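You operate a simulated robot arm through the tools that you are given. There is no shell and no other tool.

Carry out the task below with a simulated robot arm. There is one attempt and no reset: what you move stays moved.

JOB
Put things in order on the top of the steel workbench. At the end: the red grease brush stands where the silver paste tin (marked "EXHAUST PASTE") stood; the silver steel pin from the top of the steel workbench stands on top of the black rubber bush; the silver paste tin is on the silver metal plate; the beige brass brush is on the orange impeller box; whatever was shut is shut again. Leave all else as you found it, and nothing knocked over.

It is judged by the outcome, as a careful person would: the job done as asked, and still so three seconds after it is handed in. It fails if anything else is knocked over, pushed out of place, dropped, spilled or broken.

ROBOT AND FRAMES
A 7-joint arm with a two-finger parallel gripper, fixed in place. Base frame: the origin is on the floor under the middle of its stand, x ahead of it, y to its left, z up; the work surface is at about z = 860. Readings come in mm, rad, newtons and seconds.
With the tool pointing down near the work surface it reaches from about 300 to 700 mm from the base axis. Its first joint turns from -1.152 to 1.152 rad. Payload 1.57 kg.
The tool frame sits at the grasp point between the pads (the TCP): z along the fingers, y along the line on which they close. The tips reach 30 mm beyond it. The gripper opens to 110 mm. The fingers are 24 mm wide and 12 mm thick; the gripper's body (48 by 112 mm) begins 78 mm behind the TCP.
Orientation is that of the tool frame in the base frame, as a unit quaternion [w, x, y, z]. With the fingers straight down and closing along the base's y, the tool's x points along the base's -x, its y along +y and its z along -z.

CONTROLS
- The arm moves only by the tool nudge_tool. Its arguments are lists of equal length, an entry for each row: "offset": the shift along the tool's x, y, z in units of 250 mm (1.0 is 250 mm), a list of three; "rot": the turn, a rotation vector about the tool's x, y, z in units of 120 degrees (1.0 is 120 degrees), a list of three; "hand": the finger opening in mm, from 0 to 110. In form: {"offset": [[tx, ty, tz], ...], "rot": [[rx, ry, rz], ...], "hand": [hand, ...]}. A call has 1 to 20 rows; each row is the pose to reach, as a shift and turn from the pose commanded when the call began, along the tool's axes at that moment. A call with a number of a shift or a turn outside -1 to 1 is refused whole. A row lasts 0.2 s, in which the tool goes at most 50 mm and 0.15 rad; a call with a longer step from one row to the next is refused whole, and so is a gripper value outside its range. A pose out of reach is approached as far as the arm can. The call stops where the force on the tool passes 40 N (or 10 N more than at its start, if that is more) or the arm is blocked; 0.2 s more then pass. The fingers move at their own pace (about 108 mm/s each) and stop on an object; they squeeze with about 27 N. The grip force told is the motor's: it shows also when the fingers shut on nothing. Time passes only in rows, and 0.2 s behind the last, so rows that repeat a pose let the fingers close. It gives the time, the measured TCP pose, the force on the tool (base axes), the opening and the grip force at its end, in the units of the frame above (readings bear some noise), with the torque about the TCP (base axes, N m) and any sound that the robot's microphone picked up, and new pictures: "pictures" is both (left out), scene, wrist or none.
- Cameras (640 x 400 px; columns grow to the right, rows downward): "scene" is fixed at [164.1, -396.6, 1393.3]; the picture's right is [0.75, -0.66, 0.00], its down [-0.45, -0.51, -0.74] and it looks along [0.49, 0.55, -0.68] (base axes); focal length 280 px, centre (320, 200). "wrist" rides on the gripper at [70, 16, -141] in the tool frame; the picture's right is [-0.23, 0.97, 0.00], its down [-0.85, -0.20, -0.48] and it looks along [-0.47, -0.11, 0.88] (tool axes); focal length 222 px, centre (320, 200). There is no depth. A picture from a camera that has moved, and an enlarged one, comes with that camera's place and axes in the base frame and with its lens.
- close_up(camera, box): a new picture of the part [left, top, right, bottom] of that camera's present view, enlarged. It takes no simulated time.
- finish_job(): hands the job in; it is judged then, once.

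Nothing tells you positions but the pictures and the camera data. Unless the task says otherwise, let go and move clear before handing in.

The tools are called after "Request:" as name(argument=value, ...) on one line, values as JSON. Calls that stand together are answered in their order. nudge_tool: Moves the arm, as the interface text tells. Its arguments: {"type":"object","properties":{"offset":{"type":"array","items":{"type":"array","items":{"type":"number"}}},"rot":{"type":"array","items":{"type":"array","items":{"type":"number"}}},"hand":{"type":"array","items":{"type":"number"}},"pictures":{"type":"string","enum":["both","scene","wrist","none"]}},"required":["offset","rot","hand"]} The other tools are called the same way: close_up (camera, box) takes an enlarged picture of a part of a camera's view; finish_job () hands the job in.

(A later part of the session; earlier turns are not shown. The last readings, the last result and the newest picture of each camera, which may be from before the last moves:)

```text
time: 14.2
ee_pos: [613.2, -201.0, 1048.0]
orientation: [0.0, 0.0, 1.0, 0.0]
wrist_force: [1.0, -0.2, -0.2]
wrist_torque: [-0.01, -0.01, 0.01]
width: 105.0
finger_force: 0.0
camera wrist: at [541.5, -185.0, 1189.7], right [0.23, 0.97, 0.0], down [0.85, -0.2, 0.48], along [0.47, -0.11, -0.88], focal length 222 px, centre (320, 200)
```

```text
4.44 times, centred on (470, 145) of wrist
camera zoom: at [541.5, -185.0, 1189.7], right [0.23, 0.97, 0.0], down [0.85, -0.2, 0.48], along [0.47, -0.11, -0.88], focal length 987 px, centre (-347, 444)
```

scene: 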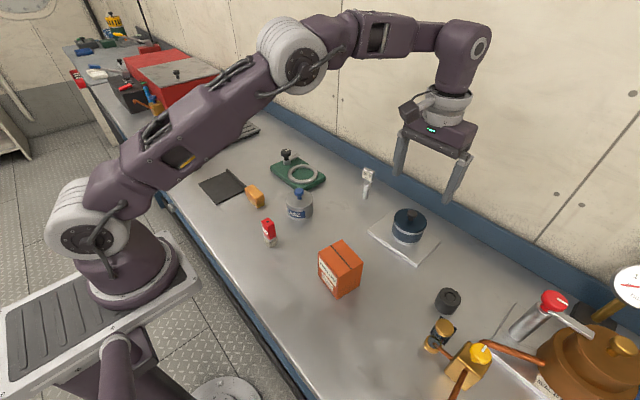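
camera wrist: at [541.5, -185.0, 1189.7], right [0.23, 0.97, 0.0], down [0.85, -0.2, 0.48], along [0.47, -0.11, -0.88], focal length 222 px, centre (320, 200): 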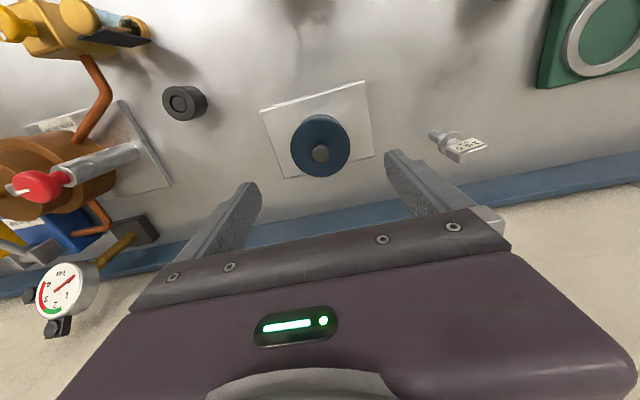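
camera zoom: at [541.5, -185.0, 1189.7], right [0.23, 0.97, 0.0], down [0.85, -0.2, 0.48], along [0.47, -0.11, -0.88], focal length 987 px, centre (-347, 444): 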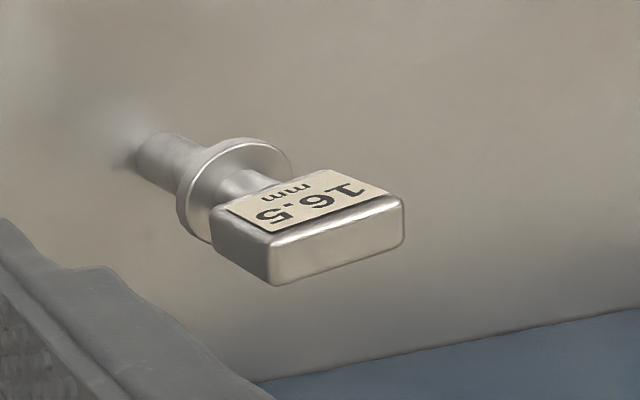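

The tin stands on the plate with its lid on, and the gripper is clear. Next is the pin: it stands near (648, -43), about 100 mm tall, with a flat head of roughly 32 × 12 mm turned about 9° from y. I'll hover above it for a closer look.

Request:
nudge_tool(offset=[[-0.028, 0.158, 0], [-0.056, 0.316, 0], [-0.084, 0.474, 0], [-0.112, 0.632, 0]], rot=[[0, 0, -0.02], [0, 0, -0.04], [0, 0, -0.06], [0, 0, -0.075]], hand=[100, 90, 80, 70])

Request:
close_up(camera="wrist", box=[250, 80, 410, 220])

Request:
close_up(camera="scene", box=[340, 140, 400, 210])

```text
time: 15.2
ee_pos: [637.8, -45.8, 1049.0]
orientation: [0.0, -0.077, 0.997, 0.0]
wrist_force: [0.1, 0.2, -0.2]
wrist_torque: [0.01, -0.03, 0.01]
width: 70.1
finger_force: 0.2
camera wrist: at [565.1, -40.9, 1190.2], right [0.07, 1.0, 0.0], down [0.88, -0.06, 0.48], along [0.48, -0.03, -0.88], focal length 222 px, centre (320, 200)
```

scene: 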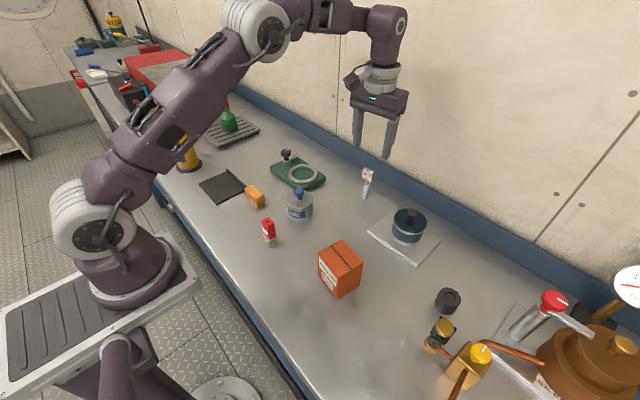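
wrist: 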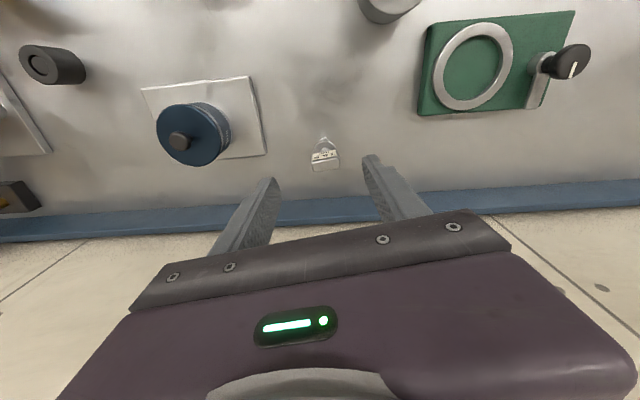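

```text
2.86 times, centred on (330, 150) of wrist
camera zoom: at [565.1, -40.9, 1190.2], right [0.07, 1.0, 0.0], down [0.88, -0.06, 0.48], along [0.48, -0.03, -0.88], focal length 635 px, centre (291, 343)
```

zoom: 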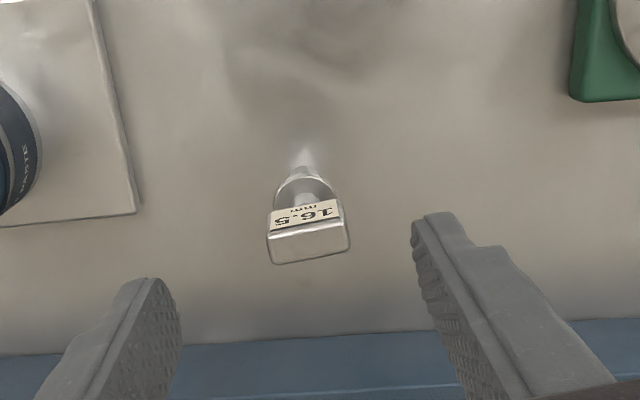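

```text
5.71 times, centred on (370, 175) of scene
camera zoom: at [164.1, -396.6, 1393.3], right [0.75, -0.66, 0.0], down [-0.45, -0.51, -0.74], along [0.49, 0.55, -0.68], focal length 1601 px, centre (34, 343)
```

zoom: 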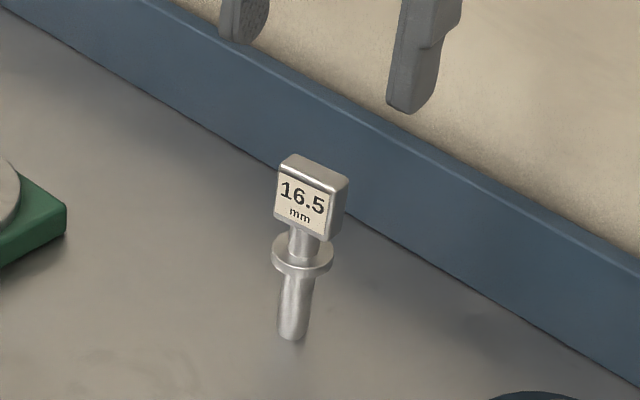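

The pin stands upright between the fingers, slightly off the tool centre: about 11 mm further out in x and 4 mm to the left. I'll correct that and come down to just above its head for a finer look.

Request:
nudge_tool(offset=[[-0.022, 0.008, 0.06], [-0.045, 0.016, 0.13], [-0.045, 0.016, 0.19]], rot=[[0, 0, -0.004], [0, 0, -0.008], [0, 0, -0.008]], hand=[70, 70, 70])

Request:
close_up(camera="wrist", box=[230, 110, 430, 235])

Request:
close_up(camera="scene", box=[340, 140, 400, 210])

```text
time: 16.0
ee_pos: [649.3, -40.2, 1002.3]
orientation: [0.0, -0.087, 0.996, 0.0]
wrist_force: [0.0, -0.3, 0.7]
wrist_torque: [0.0, -0.02, -0.01]
width: 70.0
finger_force: 0.1
camera wrist: at [576.1, -35.9, 1142.2], right [0.06, 1.0, 0.0], down [0.88, -0.05, 0.48], along [0.48, -0.03, -0.88], focal length 222 px, centre (320, 200)
```

scene: 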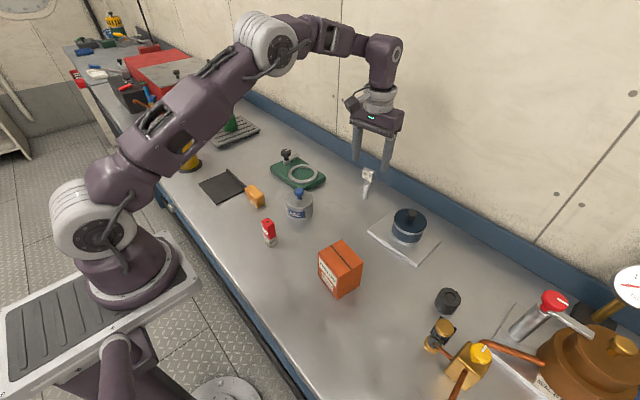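
wrist: 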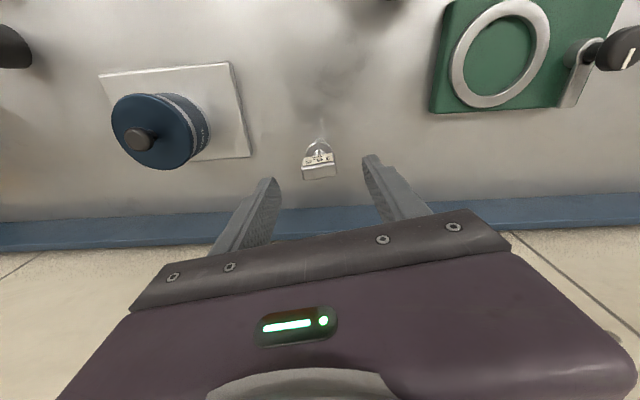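

```text
3.20 times, centred on (330, 172) of wrist
camera zoom: at [576.1, -35.9, 1142.2], right [0.06, 1.0, 0.0], down [0.88, -0.05, 0.48], along [0.48, -0.03, -0.88], focal length 711 px, centre (288, 288)
```

zoom: 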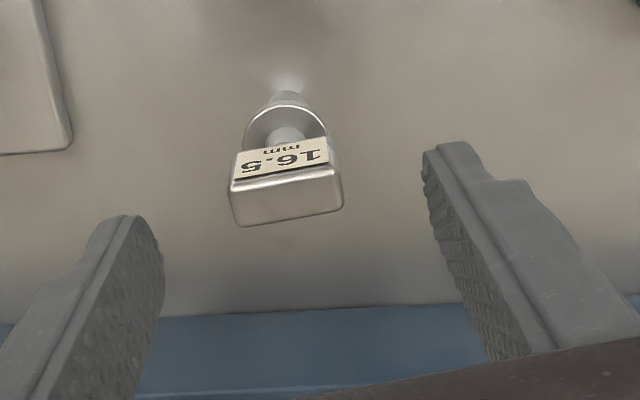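

```text
5.71 times, centred on (370, 175) of scene
camera zoom: at [164.1, -396.6, 1393.3], right [0.75, -0.66, 0.0], down [-0.45, -0.51, -0.74], along [0.49, 0.55, -0.68], focal length 1601 px, centre (34, 343)
```

zoom: 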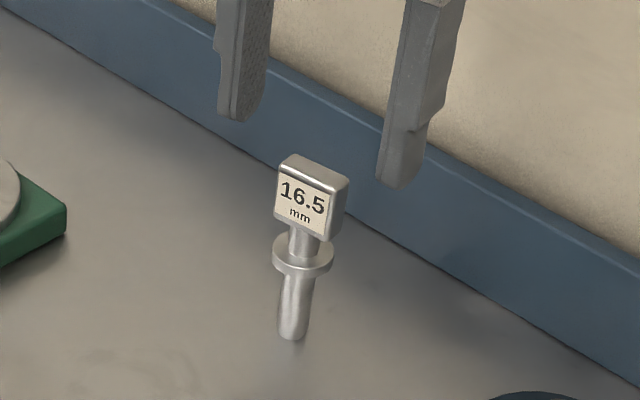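

The pin is now centred between the fingers to within about 1 mm and the gripper is aligned with its head. I'll lower so the pads cover the head, staying above the collar, and look once more before closing.

Request:
nudge_tool(offset=[[0, 0, 0.07], [0, 0, 0.14], [0, 0, 0.215]], rot=[[0, 0, 0], [0, 0, 0], [0, 0, 0]], hand=[70, 60, 50])

Request:
close_up(camera="wrist", box=[230, 110, 430, 235])

Request:
close_up(camera="scene", box=[340, 140, 400, 210])

```text
time: 16.8
ee_pos: [648.9, -38.4, 947.1]
orientation: [0.001, -0.087, 0.996, 0.0]
wrist_force: [0.2, 0.6, -0.4]
wrist_torque: [0.04, -0.03, 0.0]
width: 49.7
finger_force: 0.1
camera wrist: at [576.6, -34.4, 1087.7], right [0.06, 1.0, 0.0], down [0.88, -0.05, 0.48], along [0.48, -0.03, -0.88], focal length 222 px, centre (320, 200)
```

scene: 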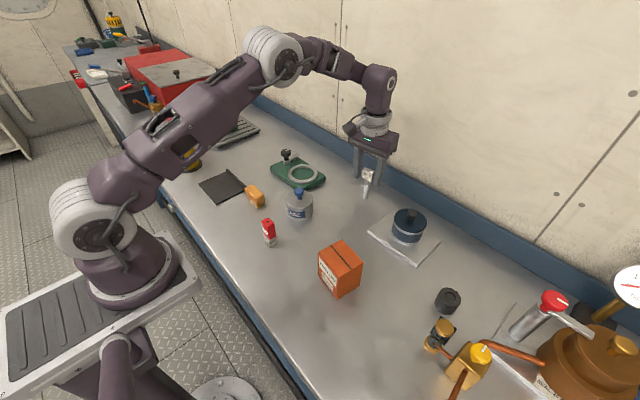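
wrist: 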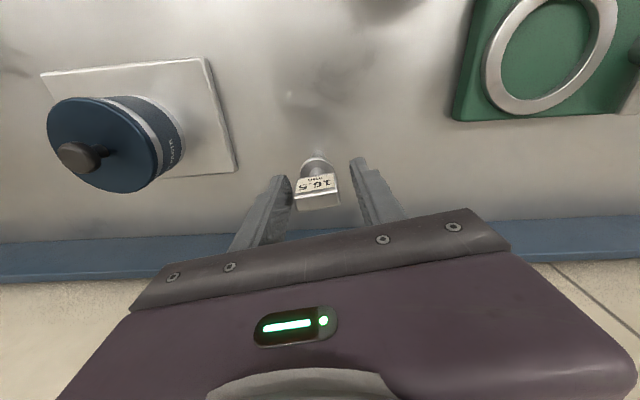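

```text
3.20 times, centred on (330, 172) of wrist
camera zoom: at [576.6, -34.4, 1087.7], right [0.06, 1.0, 0.0], down [0.88, -0.05, 0.48], along [0.48, -0.03, -0.88], focal length 711 px, centre (288, 288)
```

zoom: 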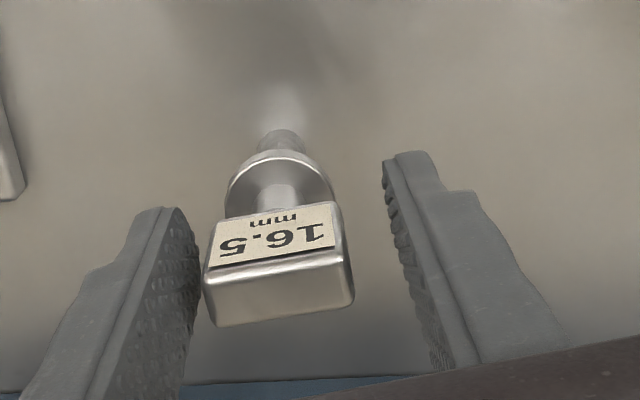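

```text
5.71 times, centred on (370, 175) of scene
camera zoom: at [164.1, -396.6, 1393.3], right [0.75, -0.66, 0.0], down [-0.45, -0.51, -0.74], along [0.49, 0.55, -0.68], focal length 1601 px, centre (34, 343)
```

zoom: 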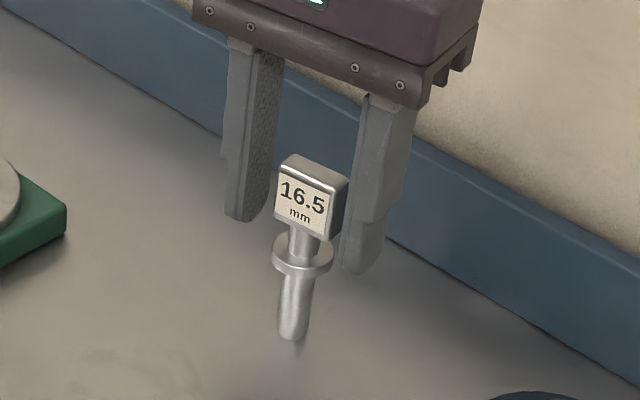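

The head sits about 2 mm left of the finger centre, so I'll shift by that much and then close slowly in small steps.

Request:
nudge_tool(offset=[[0.005, -0.009, 0], [0.005, -0.009, 0], [0.005, -0.009, 0], [0.005, -0.009, 0], [0.005, -0.009, 0], [0.005, -0.009, 0], [0.005, -0.009, 0], [0.005, -0.009, 0], [0.005, -0.009, 0], [0.005, -0.009, 0]], rot=[[0, 0, 0], [0, 0, 0], [0, 0, 0], [0, 0, 0], [0, 0, 0], [0, 0, 0], [0, 0, 0], [0, 0, 0], [0, 0, 0], [0, 0, 0]], hand=[48, 43, 40, 37, 35, 33, 31, 29, 25, 22])

Request:
close_up(camera="wrist", box=[230, 110, 430, 235])

Request:
close_up(camera="scene", box=[340, 140, 400, 210])

```text
time: 19.0
ee_pos: [647.7, -39.6, 945.7]
orientation: [0.0, -0.087, 0.996, 0.0]
wrist_force: [-0.9, 1.0, 0.2]
wrist_torque: [0.0, 0.02, 0.03]
width: 32.0
finger_force: 26.8
camera wrist: at [575.2, -37.0, 1087.7], right [0.06, 1.0, 0.0], down [0.88, -0.05, 0.48], along [0.48, -0.03, -0.88], focal length 222 px, centre (320, 200)
```

scene: 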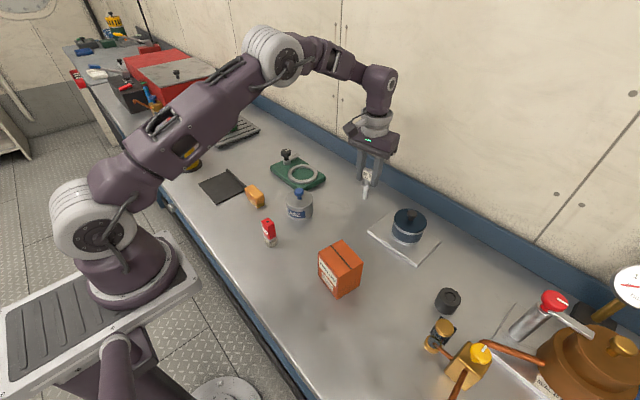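
wrist: 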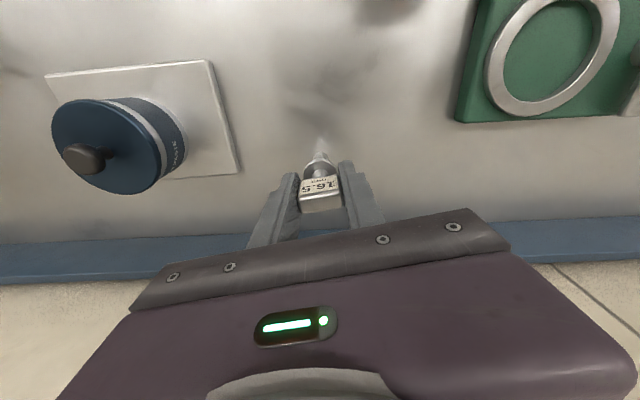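

```text
3.20 times, centred on (330, 172) of wrist
camera zoom: at [575.2, -37.0, 1087.7], right [0.06, 1.0, 0.0], down [0.88, -0.05, 0.48], along [0.48, -0.03, -0.88], focal length 711 px, centre (288, 288)
```

zoom: 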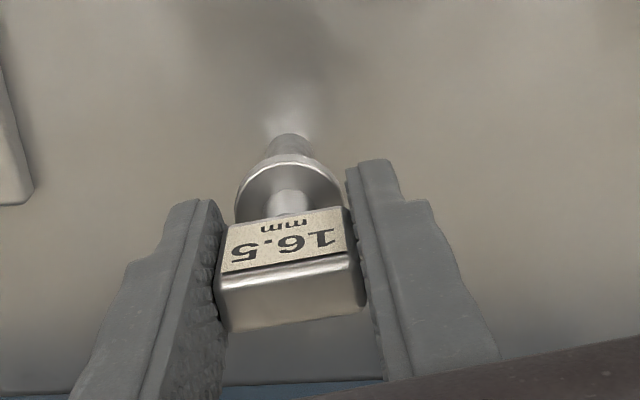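

```text
5.71 times, centred on (370, 175) of scene
camera zoom: at [164.1, -396.6, 1393.3], right [0.75, -0.66, 0.0], down [-0.45, -0.51, -0.74], along [0.49, 0.55, -0.68], focal length 1601 px, centre (34, 343)
```

zoom: 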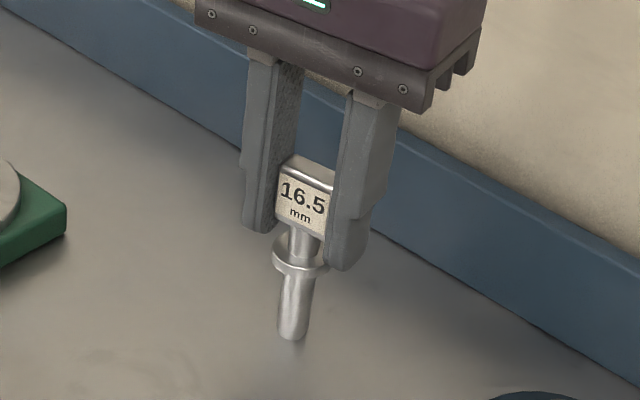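

The pin's head is gripped at 32 mm and centred, with its base about 87 mm below the TCP. I'll lift it straight up and carry it part of the way toward the bush.

Request:
nudge_tool(offset=[[0, 0, -0.04], [0, 0, -0.16], [0, 0, -0.32], [0, 0, -0.48], [0, 0, -0.56], [0.08, -0.136, -0.56], [0.16, -0.272, -0.56], [0.24, -0.408, -0.56], [0.32, -0.544, -0.56], [0.4, -0.68, -0.56]], rot=[[0, 0, 0], [0, 0, 0], [0, 0, 0], [0, 0, 0], [0, 0, 0], [0, 0, 0], [0, 0, 0], [0, 0, 0], [0, 0, 0], [0, 0, 0]], hand=[22, 22, 22, 22, 22, 22, 22, 22, 22, 22])

Request:
close_up(camera="wrist", box=[0, 0, 240, 150])

```text
time: 21.2
ee_pos: [579.6, -225.1, 1085.5]
orientation: [0.0, -0.087, 0.996, 0.0]
wrist_force: [0.0, 0.5, -2.1]
wrist_torque: [0.02, 0.03, -0.01]
width: 31.7
finger_force: 26.8
camera wrist: at [507.4, -221.4, 1226.1], right [0.05, 1.0, 0.0], down [0.88, -0.05, 0.48], along [0.48, -0.03, -0.88], focal length 222 px, centre (320, 200)
```

scene: 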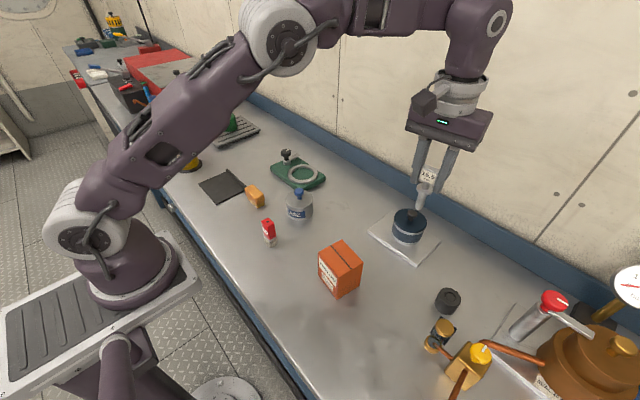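
wrist: 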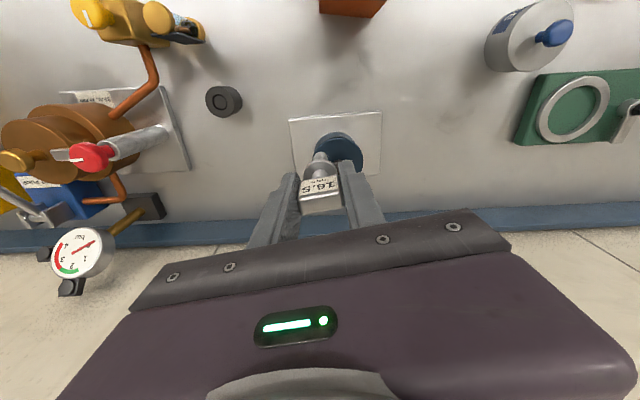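

```text
2.67 times, centred on (120, 75) of wrist
camera zoom: at [507.4, -221.4, 1226.1], right [0.05, 1.0, 0.0], down [0.88, -0.05, 0.48], along [0.48, -0.03, -0.88], focal length 592 px, centre (853, 533)
```

zoom: 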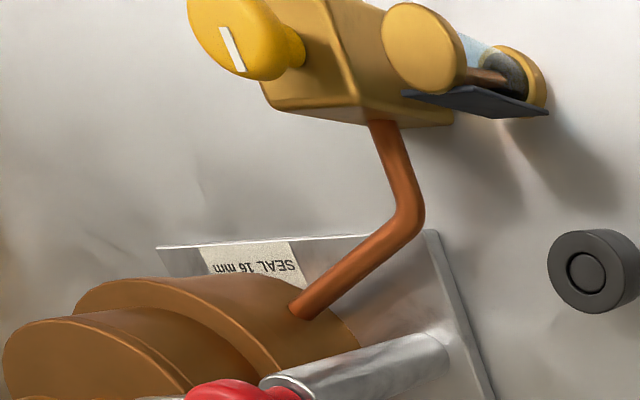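

The pin is carried upright, and the bush measures near (528, -360) with its top at about z 894. I'll move over it and come down to about 30 mm above.

Request:
nudge_tool(offset=[[0.09, -0.16, 0], [0.18, -0.32, 0], [0.27, -0.45, 0], [0.295, -0.496, 0.06], [0.295, -0.496, 0.18], [0.295, -0.496, 0.28]], rot=[[0, 0, 0], [0, 0, 0], [0, 0, 0], [0, 0, 0], [0, 0, 0], [0, 0, 0]], hand=[22, 22, 22, 22, 22, 22])

Request:
close_up(camera="wrist", box=[250, 60, 410, 220])

Request:
close_up(camera="scene", box=[410, 230, 490, 320])

```text
time: 22.6
ee_pos: [527.2, -360.6, 1015.0]
orientation: [0.0, -0.087, 0.996, 0.0]
wrist_force: [0.4, 0.0, -1.2]
wrist_torque: [-0.01, 0.0, 0.0]
width: 31.8
finger_force: 26.6
camera wrist: at [455.2, -356.9, 1157.1], right [0.06, 1.0, 0.0], down [0.88, -0.05, 0.48], along [0.48, -0.03, -0.88], focal length 222 px, centre (320, 200)
```

scene: 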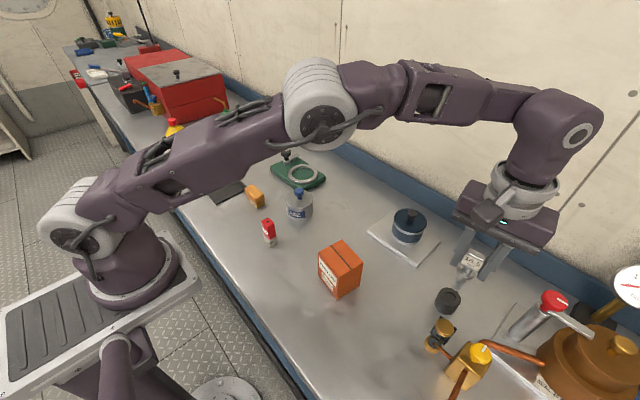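
wrist: 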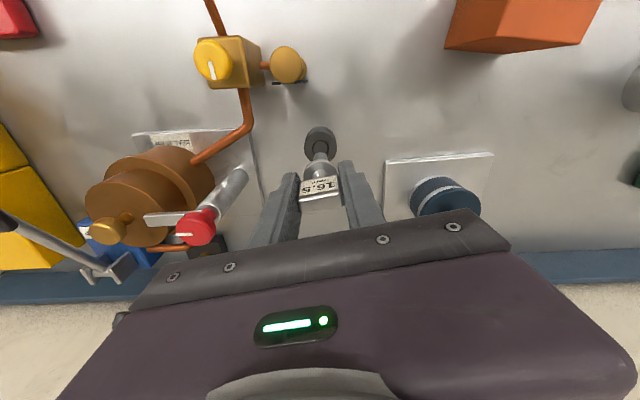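

```text
2.50 times, centred on (330, 140) of wrist
camera zoom: at [455.2, -356.9, 1157.1], right [0.06, 1.0, 0.0], down [0.88, -0.05, 0.48], along [0.48, -0.03, -0.88], focal length 555 px, centre (295, 350)
```

zoom: 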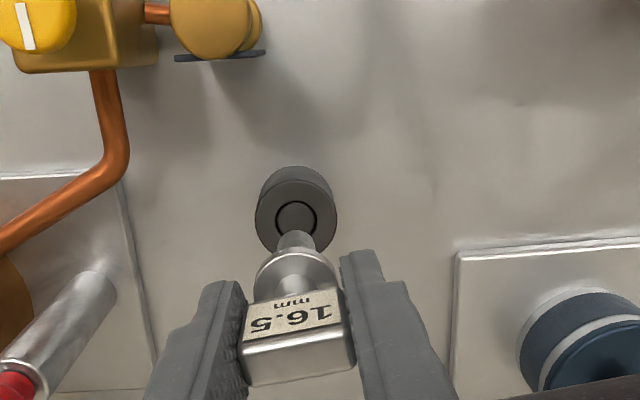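

```text
4.44 times, centred on (450, 275) of scene
camera zoom: at [164.1, -396.6, 1393.3], right [0.75, -0.66, 0.0], down [-0.45, -0.51, -0.74], along [0.49, 0.55, -0.68], focal length 1245 px, centre (-258, -133)
```

zoom: 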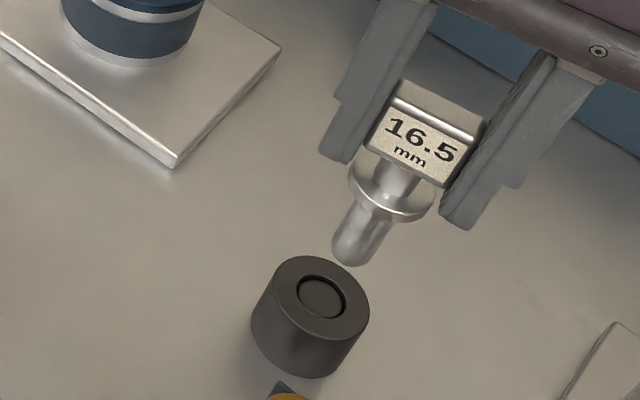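

The pin hangs over the bush, whose recess is clearly visible. Before lowering I want to check whether the pin's foot lines up with that recess.

Request:
close_up(camera="wrist", box=[295, 115, 345, 205])

Request:
close_up(camera="scene", box=[435, 245, 485, 315])

```text
4.44 times, centred on (320, 160) of wrist
camera zoom: at [455.2, -356.9, 1157.1], right [0.06, 1.0, 0.0], down [0.88, -0.05, 0.48], along [0.48, -0.03, -0.88], focal length 987 px, centre (320, 378)
```

zoom: 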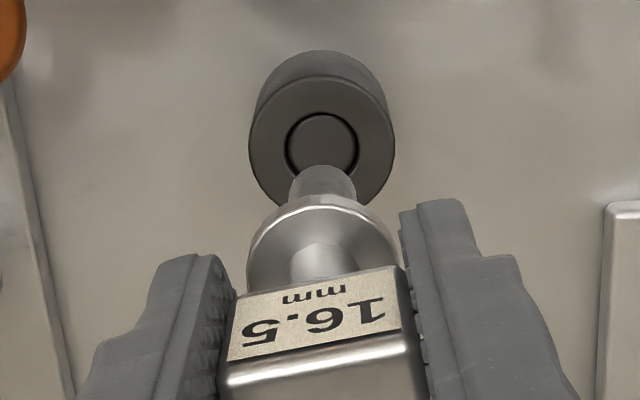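

```text
5.71 times, centred on (460, 280) of scene
camera zoom: at [164.1, -396.6, 1393.3], right [0.75, -0.66, 0.0], down [-0.45, -0.51, -0.74], along [0.49, 0.55, -0.68], focal length 1601 px, centre (-480, -257)
```

zoom: 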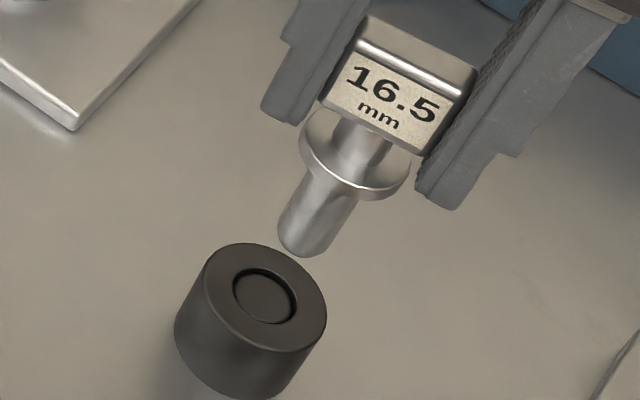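

The foot is about 2 mm too far in +x and the pin leans by roughly 2°. The recess is about 20.6 mm across and the shank about 15.7 mm. I'll correct the tilt and offset and lower to just above the bush.

Request:
nudge_tool(offset=[[-0.0036, 0, 0.03], [-0.0036, 0, 0.06], [-0.0036, 0, 0.09], [-0.0036, 0, 0.11]], rot=[[0, 0.008, 0], [0, 0.0167, 0], [0, 0.0167, 0], [0, 0.0167, 0]], hand=[22, 22, 22, 22])

Request:
close_up(camera="wrist", box=[295, 115, 345, 205])

Request:
close_up(camera="scene", box=[435, 245, 485, 315])

```text
time: 23.6
ee_pos: [529.0, -359.5, 989.3]
orientation: [-0.017, -0.086, 0.996, -0.002]
wrist_force: [0.6, -0.3, -1.9]
wrist_torque: [0.03, 0.05, 0.02]
width: 31.8
finger_force: 26.8
camera wrist: at [461.1, -355.2, 1132.9], right [0.06, 1.0, -0.01], down [0.89, -0.05, 0.45], along [0.45, -0.03, -0.89], focal length 222 px, centre (320, 200)
```

scene: 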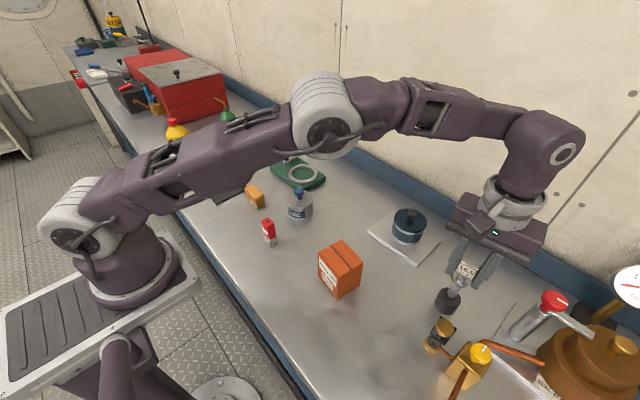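
wrist: 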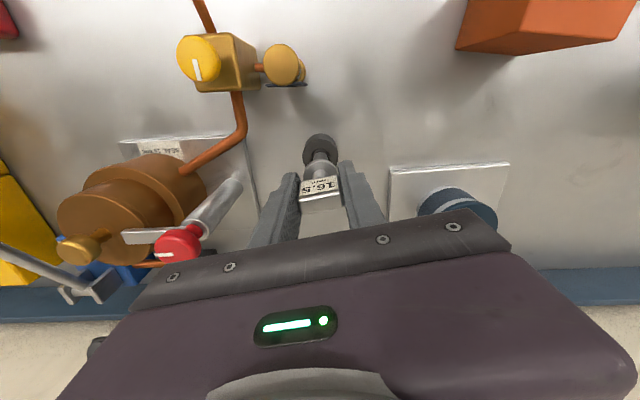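

```text
4.44 times, centred on (320, 160) of wrist
camera zoom: at [461.1, -355.2, 1132.9], right [0.06, 1.0, -0.01], down [0.89, -0.05, 0.45], along [0.45, -0.03, -0.89], focal length 987 px, centre (320, 378)
```

zoom: 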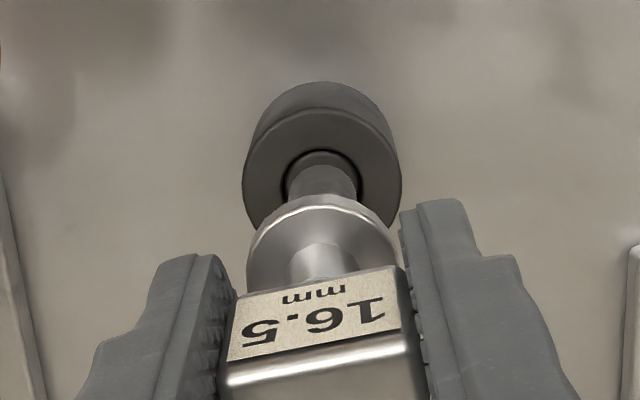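

```text
5.71 times, centred on (460, 280) of scene
camera zoom: at [164.2, -396.6, 1393.3], right [0.75, -0.66, 0.0], down [-0.45, -0.51, -0.74], along [0.49, 0.55, -0.68], focal length 1601 px, centre (-480, -257)
```

zoom: 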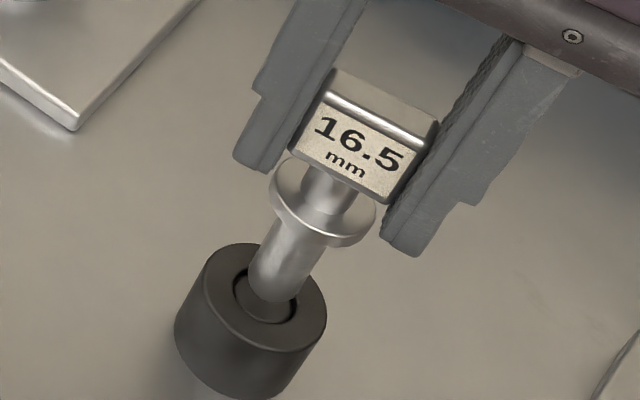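

Both views now show the shank centred over the recess, with its foot about 9 mm above the bush. I'll lower in small steps and watch the force.

Request:
nudge_tool(offset=[[0, 0, 0.012], [0, 0, 0.024], [0, 0, 0.032], [0, 0, 0.036], [0, 0, 0.04]], rot=[[0, 0, 0], [0, 0, 0], [0, 0, 0], [0, 0, 0], [0, 0, 0]], hand=[22, 22, 22, 22, 22], pictures="none")

Request:
close_up(camera="scene", box=[435, 245, 485, 315])

Request:
close_up(camera="wrist", box=[295, 115, 345, 205])

```text
time: 24.8
ee_pos: [528.4, -360.5, 982.1]
orientation: [-0.016, -0.086, 0.996, -0.004]
wrist_force: [0.2, 1.7, 27.1]
wrist_torque: [0.16, -0.1, -0.03]
width: 31.8
finger_force: 27.1
```

```text
5.71 times, centred on (460, 280) of scene
camera zoom: at [163.7, -396.2, 1393.4], right [0.75, -0.66, 0.0], down [-0.45, -0.51, -0.74], along [0.49, 0.55, -0.68], focal length 1601 px, centre (-480, -257)
```

zoom: 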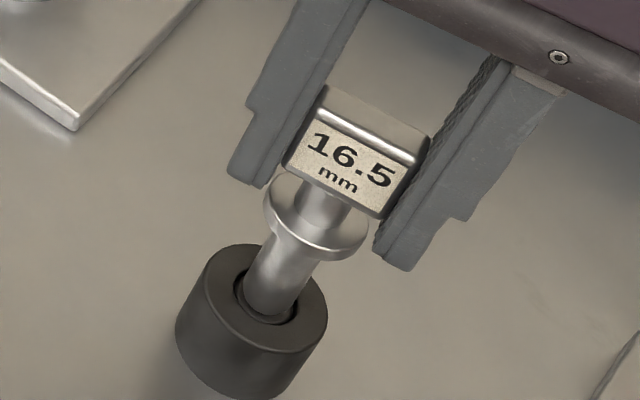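

```text
4.44 times, centred on (320, 160) of wrist
camera zoom: at [461.1, -354.9, 1124.3], right [0.06, 1.0, -0.01], down [0.89, -0.04, 0.45], along [0.45, -0.04, -0.89], focal length 987 px, centre (320, 378)
```

zoom: 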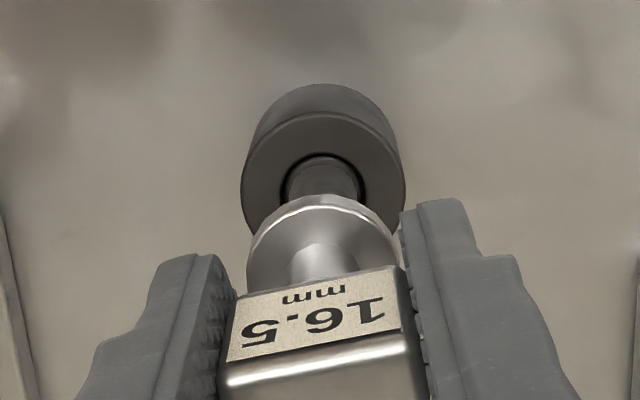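

It's in contact (27 N), with the shank standing inside the recess. I'll back off slightly to take the load off before letting go.

Request:
nudge_tool(offset=[[0, 0, -0.003], [0, 0, -0.006]], rot=[[0, 0, 0], [0, 0, 0]], hand=[22, 22], pictures="none")

Request:
close_up(camera="scene", box=[435, 265, 465, 315])

```text
time: 25.4
ee_pos: [530.0, -359.7, 980.3]
orientation: [-0.018, -0.086, 0.996, -0.002]
wrist_force: [1.0, -2.6, 20.6]
wrist_torque: [-0.16, -0.24, 0.04]
width: 31.5
finger_force: 27.4
```

```text
8.00 times, centred on (450, 290) of scene
camera zoom: at [163.8, -396.4, 1393.4], right [0.75, -0.66, 0.0], down [-0.45, -0.51, -0.74], along [0.49, 0.55, -0.68], focal length 2242 px, centre (-720, -520)
```

zoom: 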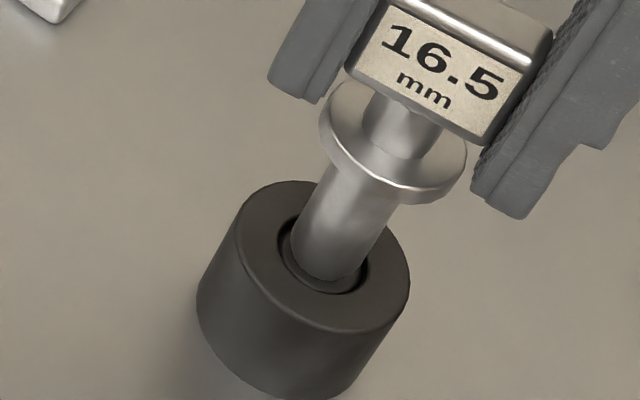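

There's still 20 N of load, so I'll keep easing up 1 mm at a time and check the force.

Request:
nudge_tool(offset=[[0, 0, -0.004], [0, 0, -0.008]], rot=[[0, 0, 0], [0, 0, 0]], hand=[22, 22], pictures="none")

Request:
close_up(camera="scene", box=[435, 265, 465, 315])

```text
time: 26.0
ee_pos: [528.3, -359.4, 982.0]
orientation: [-0.019, -0.087, 0.996, -0.001]
wrist_force: [1.5, -1.6, 2.1]
wrist_torque: [-0.17, -0.23, -0.02]
width: 31.7
finger_force: 26.9
```

```text
8.00 times, centred on (450, 290) of scene
camera zoom: at [164.1, -396.6, 1393.3], right [0.75, -0.66, 0.0], down [-0.45, -0.51, -0.74], along [0.49, 0.55, -0.68], focal length 2242 px, centre (-720, -520)
```

zoom: 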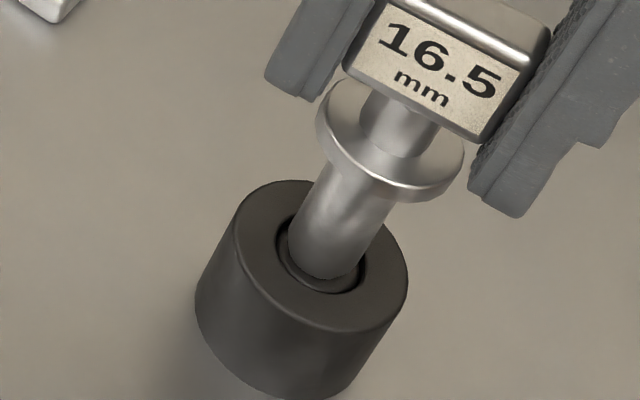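

The load is now only about 4 N net, so the pin is resting on the bush. I'll open the fingers gently in small steps and then look.

Request:
nudge_tool(offset=[[0, 0, 0], [0, 0, 0], [0, 0, 0], [0, 0, 0], [0, 0, 0], [0, 0, 0]], rot=[[0, 0, 0], [0, 0, 0], [0, 0, 0], [0, 0, 0], [0, 0, 0], [0, 0, 0]], hand=[31, 33, 36, 40, 48, 56])

Request:
close_up(camera="scene", box=[435, 245, 485, 315])

Request:
close_up(camera="wrist", box=[275, 115, 365, 205])

```text
time: 27.4
ee_pos: [528.8, -360.1, 982.7]
orientation: [-0.017, -0.086, 0.996, -0.002]
wrist_force: [0.1, -0.3, 0.1]
wrist_torque: [-0.03, 0.01, 0.0]
width: 56.0
finger_force: 0.1
camera wrist: at [461.3, -355.3, 1126.1], right [0.06, 1.0, -0.01], down [0.89, -0.05, 0.45], along [0.45, -0.03, -0.89], focal length 222 px, centre (320, 200)
```

scene: 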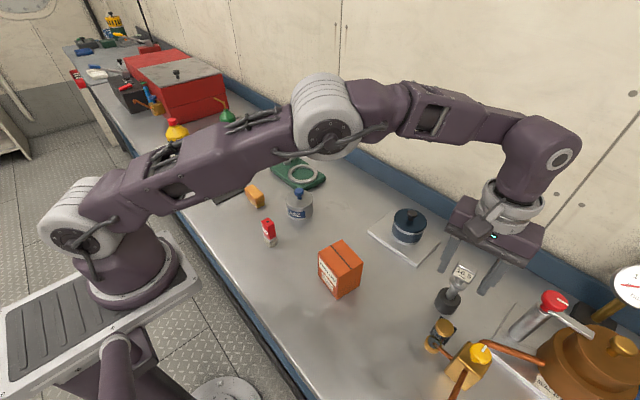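
wrist: 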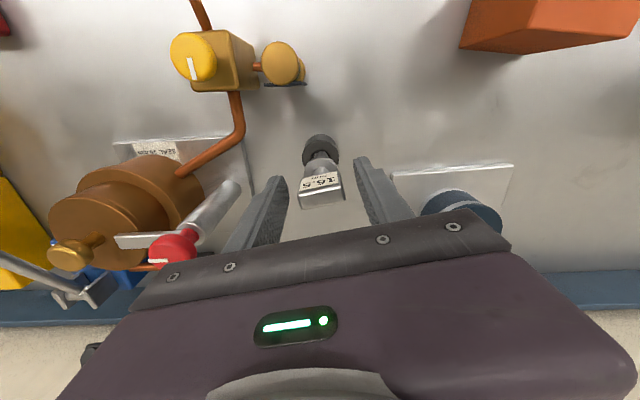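

```text
5.71 times, centred on (460, 280) of scene
camera zoom: at [164.1, -396.6, 1393.3], right [0.75, -0.66, 0.0], down [-0.45, -0.51, -0.74], along [0.49, 0.55, -0.68], focal length 1601 px, centre (-480, -257)
```

zoom: 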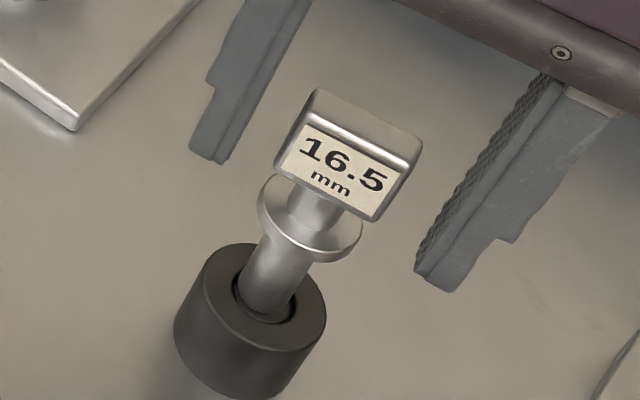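

```text
4.44 times, centred on (320, 160) of wrist
camera zoom: at [461.3, -355.3, 1126.1], right [0.06, 1.0, -0.01], down [0.89, -0.05, 0.45], along [0.45, -0.03, -0.89], focal length 987 px, centre (320, 378)
```

zoom: 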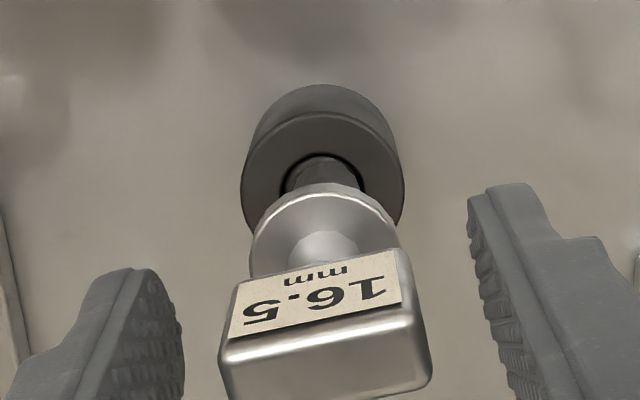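

The pin now stands free and upright in the bush's recess. I'll rise straight up, level the tool again and look at the result.

Request:
nudge_tool(offset=[[0, 0, -0.1], [0, 0, -0.25], [0.005, 0, -0.4], [0.01, 0, -0.5]], rot=[[0, 0, 0], [0, 0, 0], [0, -0.0167, 0], [0, -0.0167, 0]], hand=[60, 60, 60, 60])

Request:
close_up(camera="scene", box=[415, 245, 485, 315])

Request:
close_up(camera="wrist", box=[270, 90, 370, 190])

```text
time: 28.4
ee_pos: [521.7, -350.4, 1107.2]
orientation: [-0.001, -0.086, 0.996, 0.0]
wrist_force: [-0.4, 0.7, 0.0]
wrist_torque: [-0.03, -0.01, -0.04]
width: 59.9
finger_force: 0.0
out of reach, approached as far as the arm can: row 4
camera wrist: at [448.4, -346.9, 1247.7], right [0.06, 1.0, 0.0], down [0.88, -0.05, 0.48], along [0.48, -0.03, -0.88], focal length 222 px, centre (320, 200)
```

scene: 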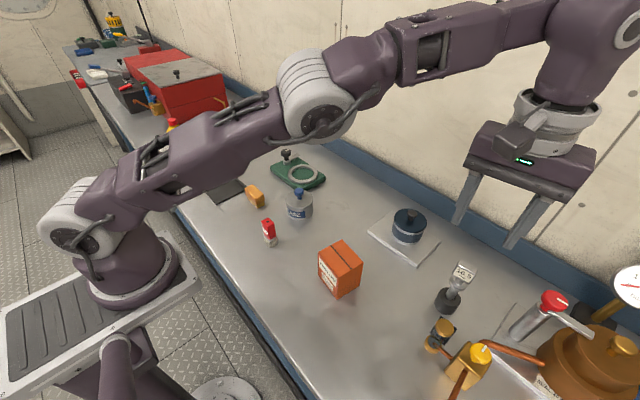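
wrist: 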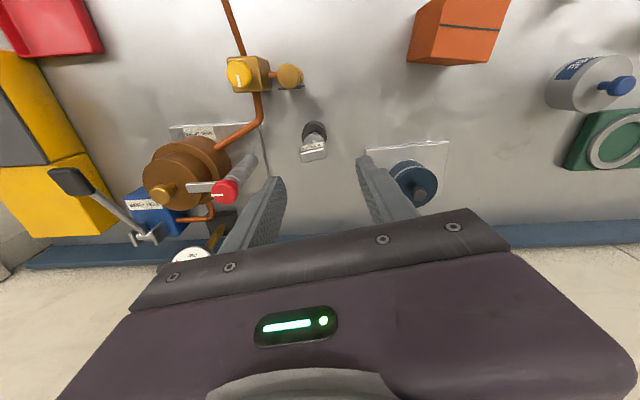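

```text
5.71 times, centred on (450, 280) of scene
camera zoom: at [164.1, -396.5, 1393.3], right [0.75, -0.66, 0.0], down [-0.45, -0.51, -0.74], along [0.49, 0.55, -0.68], focal length 1601 px, centre (-423, -257)
```

zoom: 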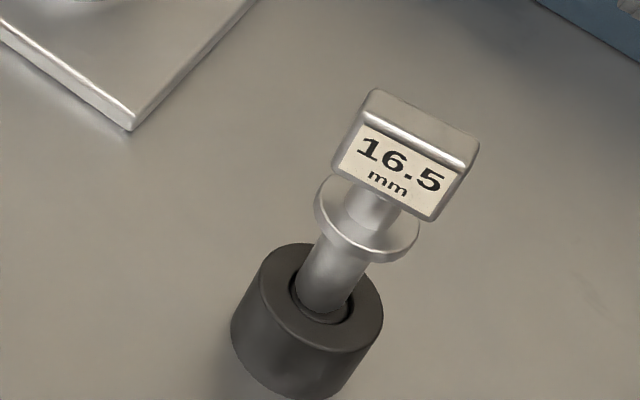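

```text
4.00 times, centred on (320, 140) of wrist
camera zoom: at [448.4, -346.9, 1247.7], right [0.06, 1.0, 0.0], down [0.88, -0.05, 0.48], along [0.48, -0.03, -0.88], focal length 888 px, centre (320, 440)
```

zoom: 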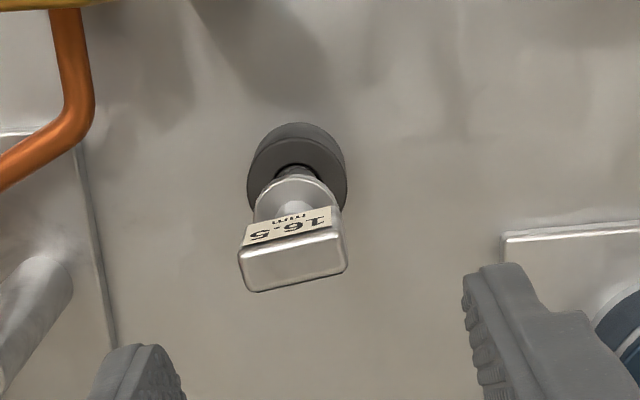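

The pin stands squarely on the bush. Next is the red grease brush near (356, -6); I'll travel back over the bench toward it in two moves.

Request:
nudge_tool(offset=[[0.034, 0.15, 0.03], [0.069, 0.3, 0.07], [0.103, 0.45, 0.11], [0.138, 0.6, 0.15], [0.172, 0.75, 0.188]], rot=[[0, 0, 0.0167], [0, 0, 0.0333], [0, 0, 0.05], [0, 0, 0.0667], [0, 0, 0.0833]], hand=[60, 60, 60, 60, 60], pictures="wrist")

```text
time: 29.6
ee_pos: [446.4, -176.4, 1060.6]
orientation: [-0.001, 0.001, 1.0, -0.001]
wrist_force: [-0.7, 0.8, 0.6]
wrist_torque: [-0.02, -0.01, 0.01]
width: 59.9
finger_force: 0.0
camera wrist: at [375.2, -160.1, 1202.4], right [0.23, 0.97, 0.0], down [0.85, -0.2, 0.48], along [0.47, -0.11, -0.88], focal length 222 px, centre (320, 200)
```

wrist: 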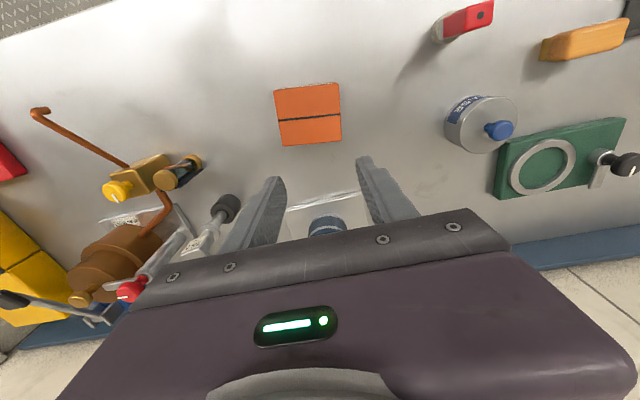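

I have a good overhead view of the impeller box, centred near (409, -182) and turned about 8°. I'll carry on to hover above the red brush.

Request:
nudge_tool(offset=[[0.072, 0.136, 0.017], [0.144, 0.272, 0.034], [0.216, 0.408, 0.05], [0.288, 0.544, 0.067], [0.36, 0.68, 0.084]], rot=[[0, 0, 0], [0, 0, 0], [0, 0, 0], [0, 0, 0], [0, 0, 0]], hand=[70, 70, 70, 70, 70])

Request:
close_up(camera="wrist", box=[240, 60, 420, 200])

Request:
close_up(camera="scene", box=[240, 200, 310, 260])

```text
time: 30.8
ee_pos: [355.2, -5.3, 1038.7]
orientation: [0.0, 0.001, 1.0, 0.0]
wrist_force: [0.2, 1.2, -0.3]
wrist_torque: [-0.03, 0.01, 0.01]
width: 69.8
finger_force: 0.1
camera wrist: at [284.0, 10.1, 1179.4], right [0.23, 0.97, 0.0], down [0.85, -0.2, 0.48], along [0.47, -0.11, -0.88], focal length 222 px, centre (320, 200)
```

scene: 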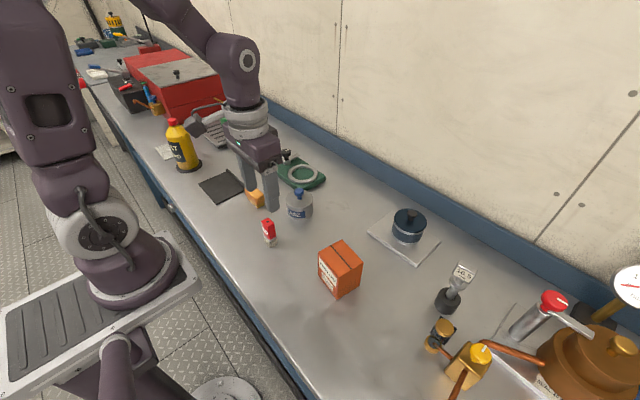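
wrist: 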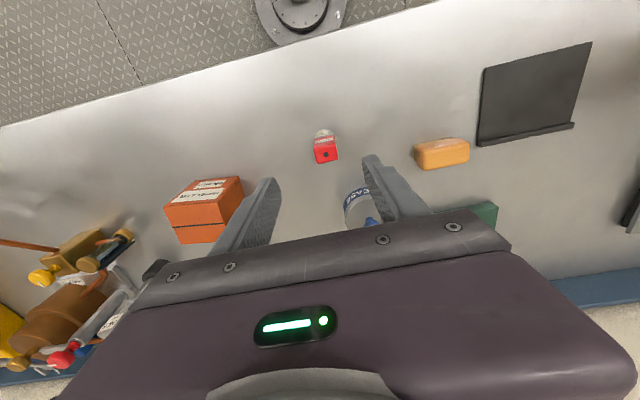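

```text
2.86 times, centred on (330, 130) of wrist
camera zoom: at [284.0, 10.1, 1179.4], right [0.23, 0.97, 0.0], down [0.85, -0.2, 0.48], along [0.47, -0.11, -0.88], focal length 635 px, centre (291, 400)
```

zoom: 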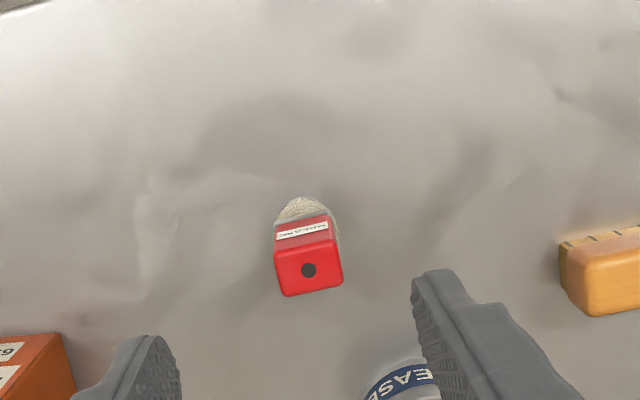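

```text
6.67 times, centred on (275, 230) of scene
camera zoom: at [164.1, -396.6, 1393.3], right [0.75, -0.66, 0.0], down [-0.45, -0.51, -0.74], along [0.49, 0.55, -0.68], focal length 1868 px, centre (620, 0)
```

zoom: 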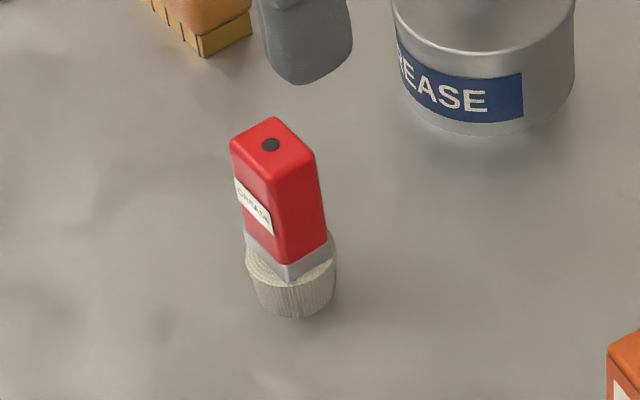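

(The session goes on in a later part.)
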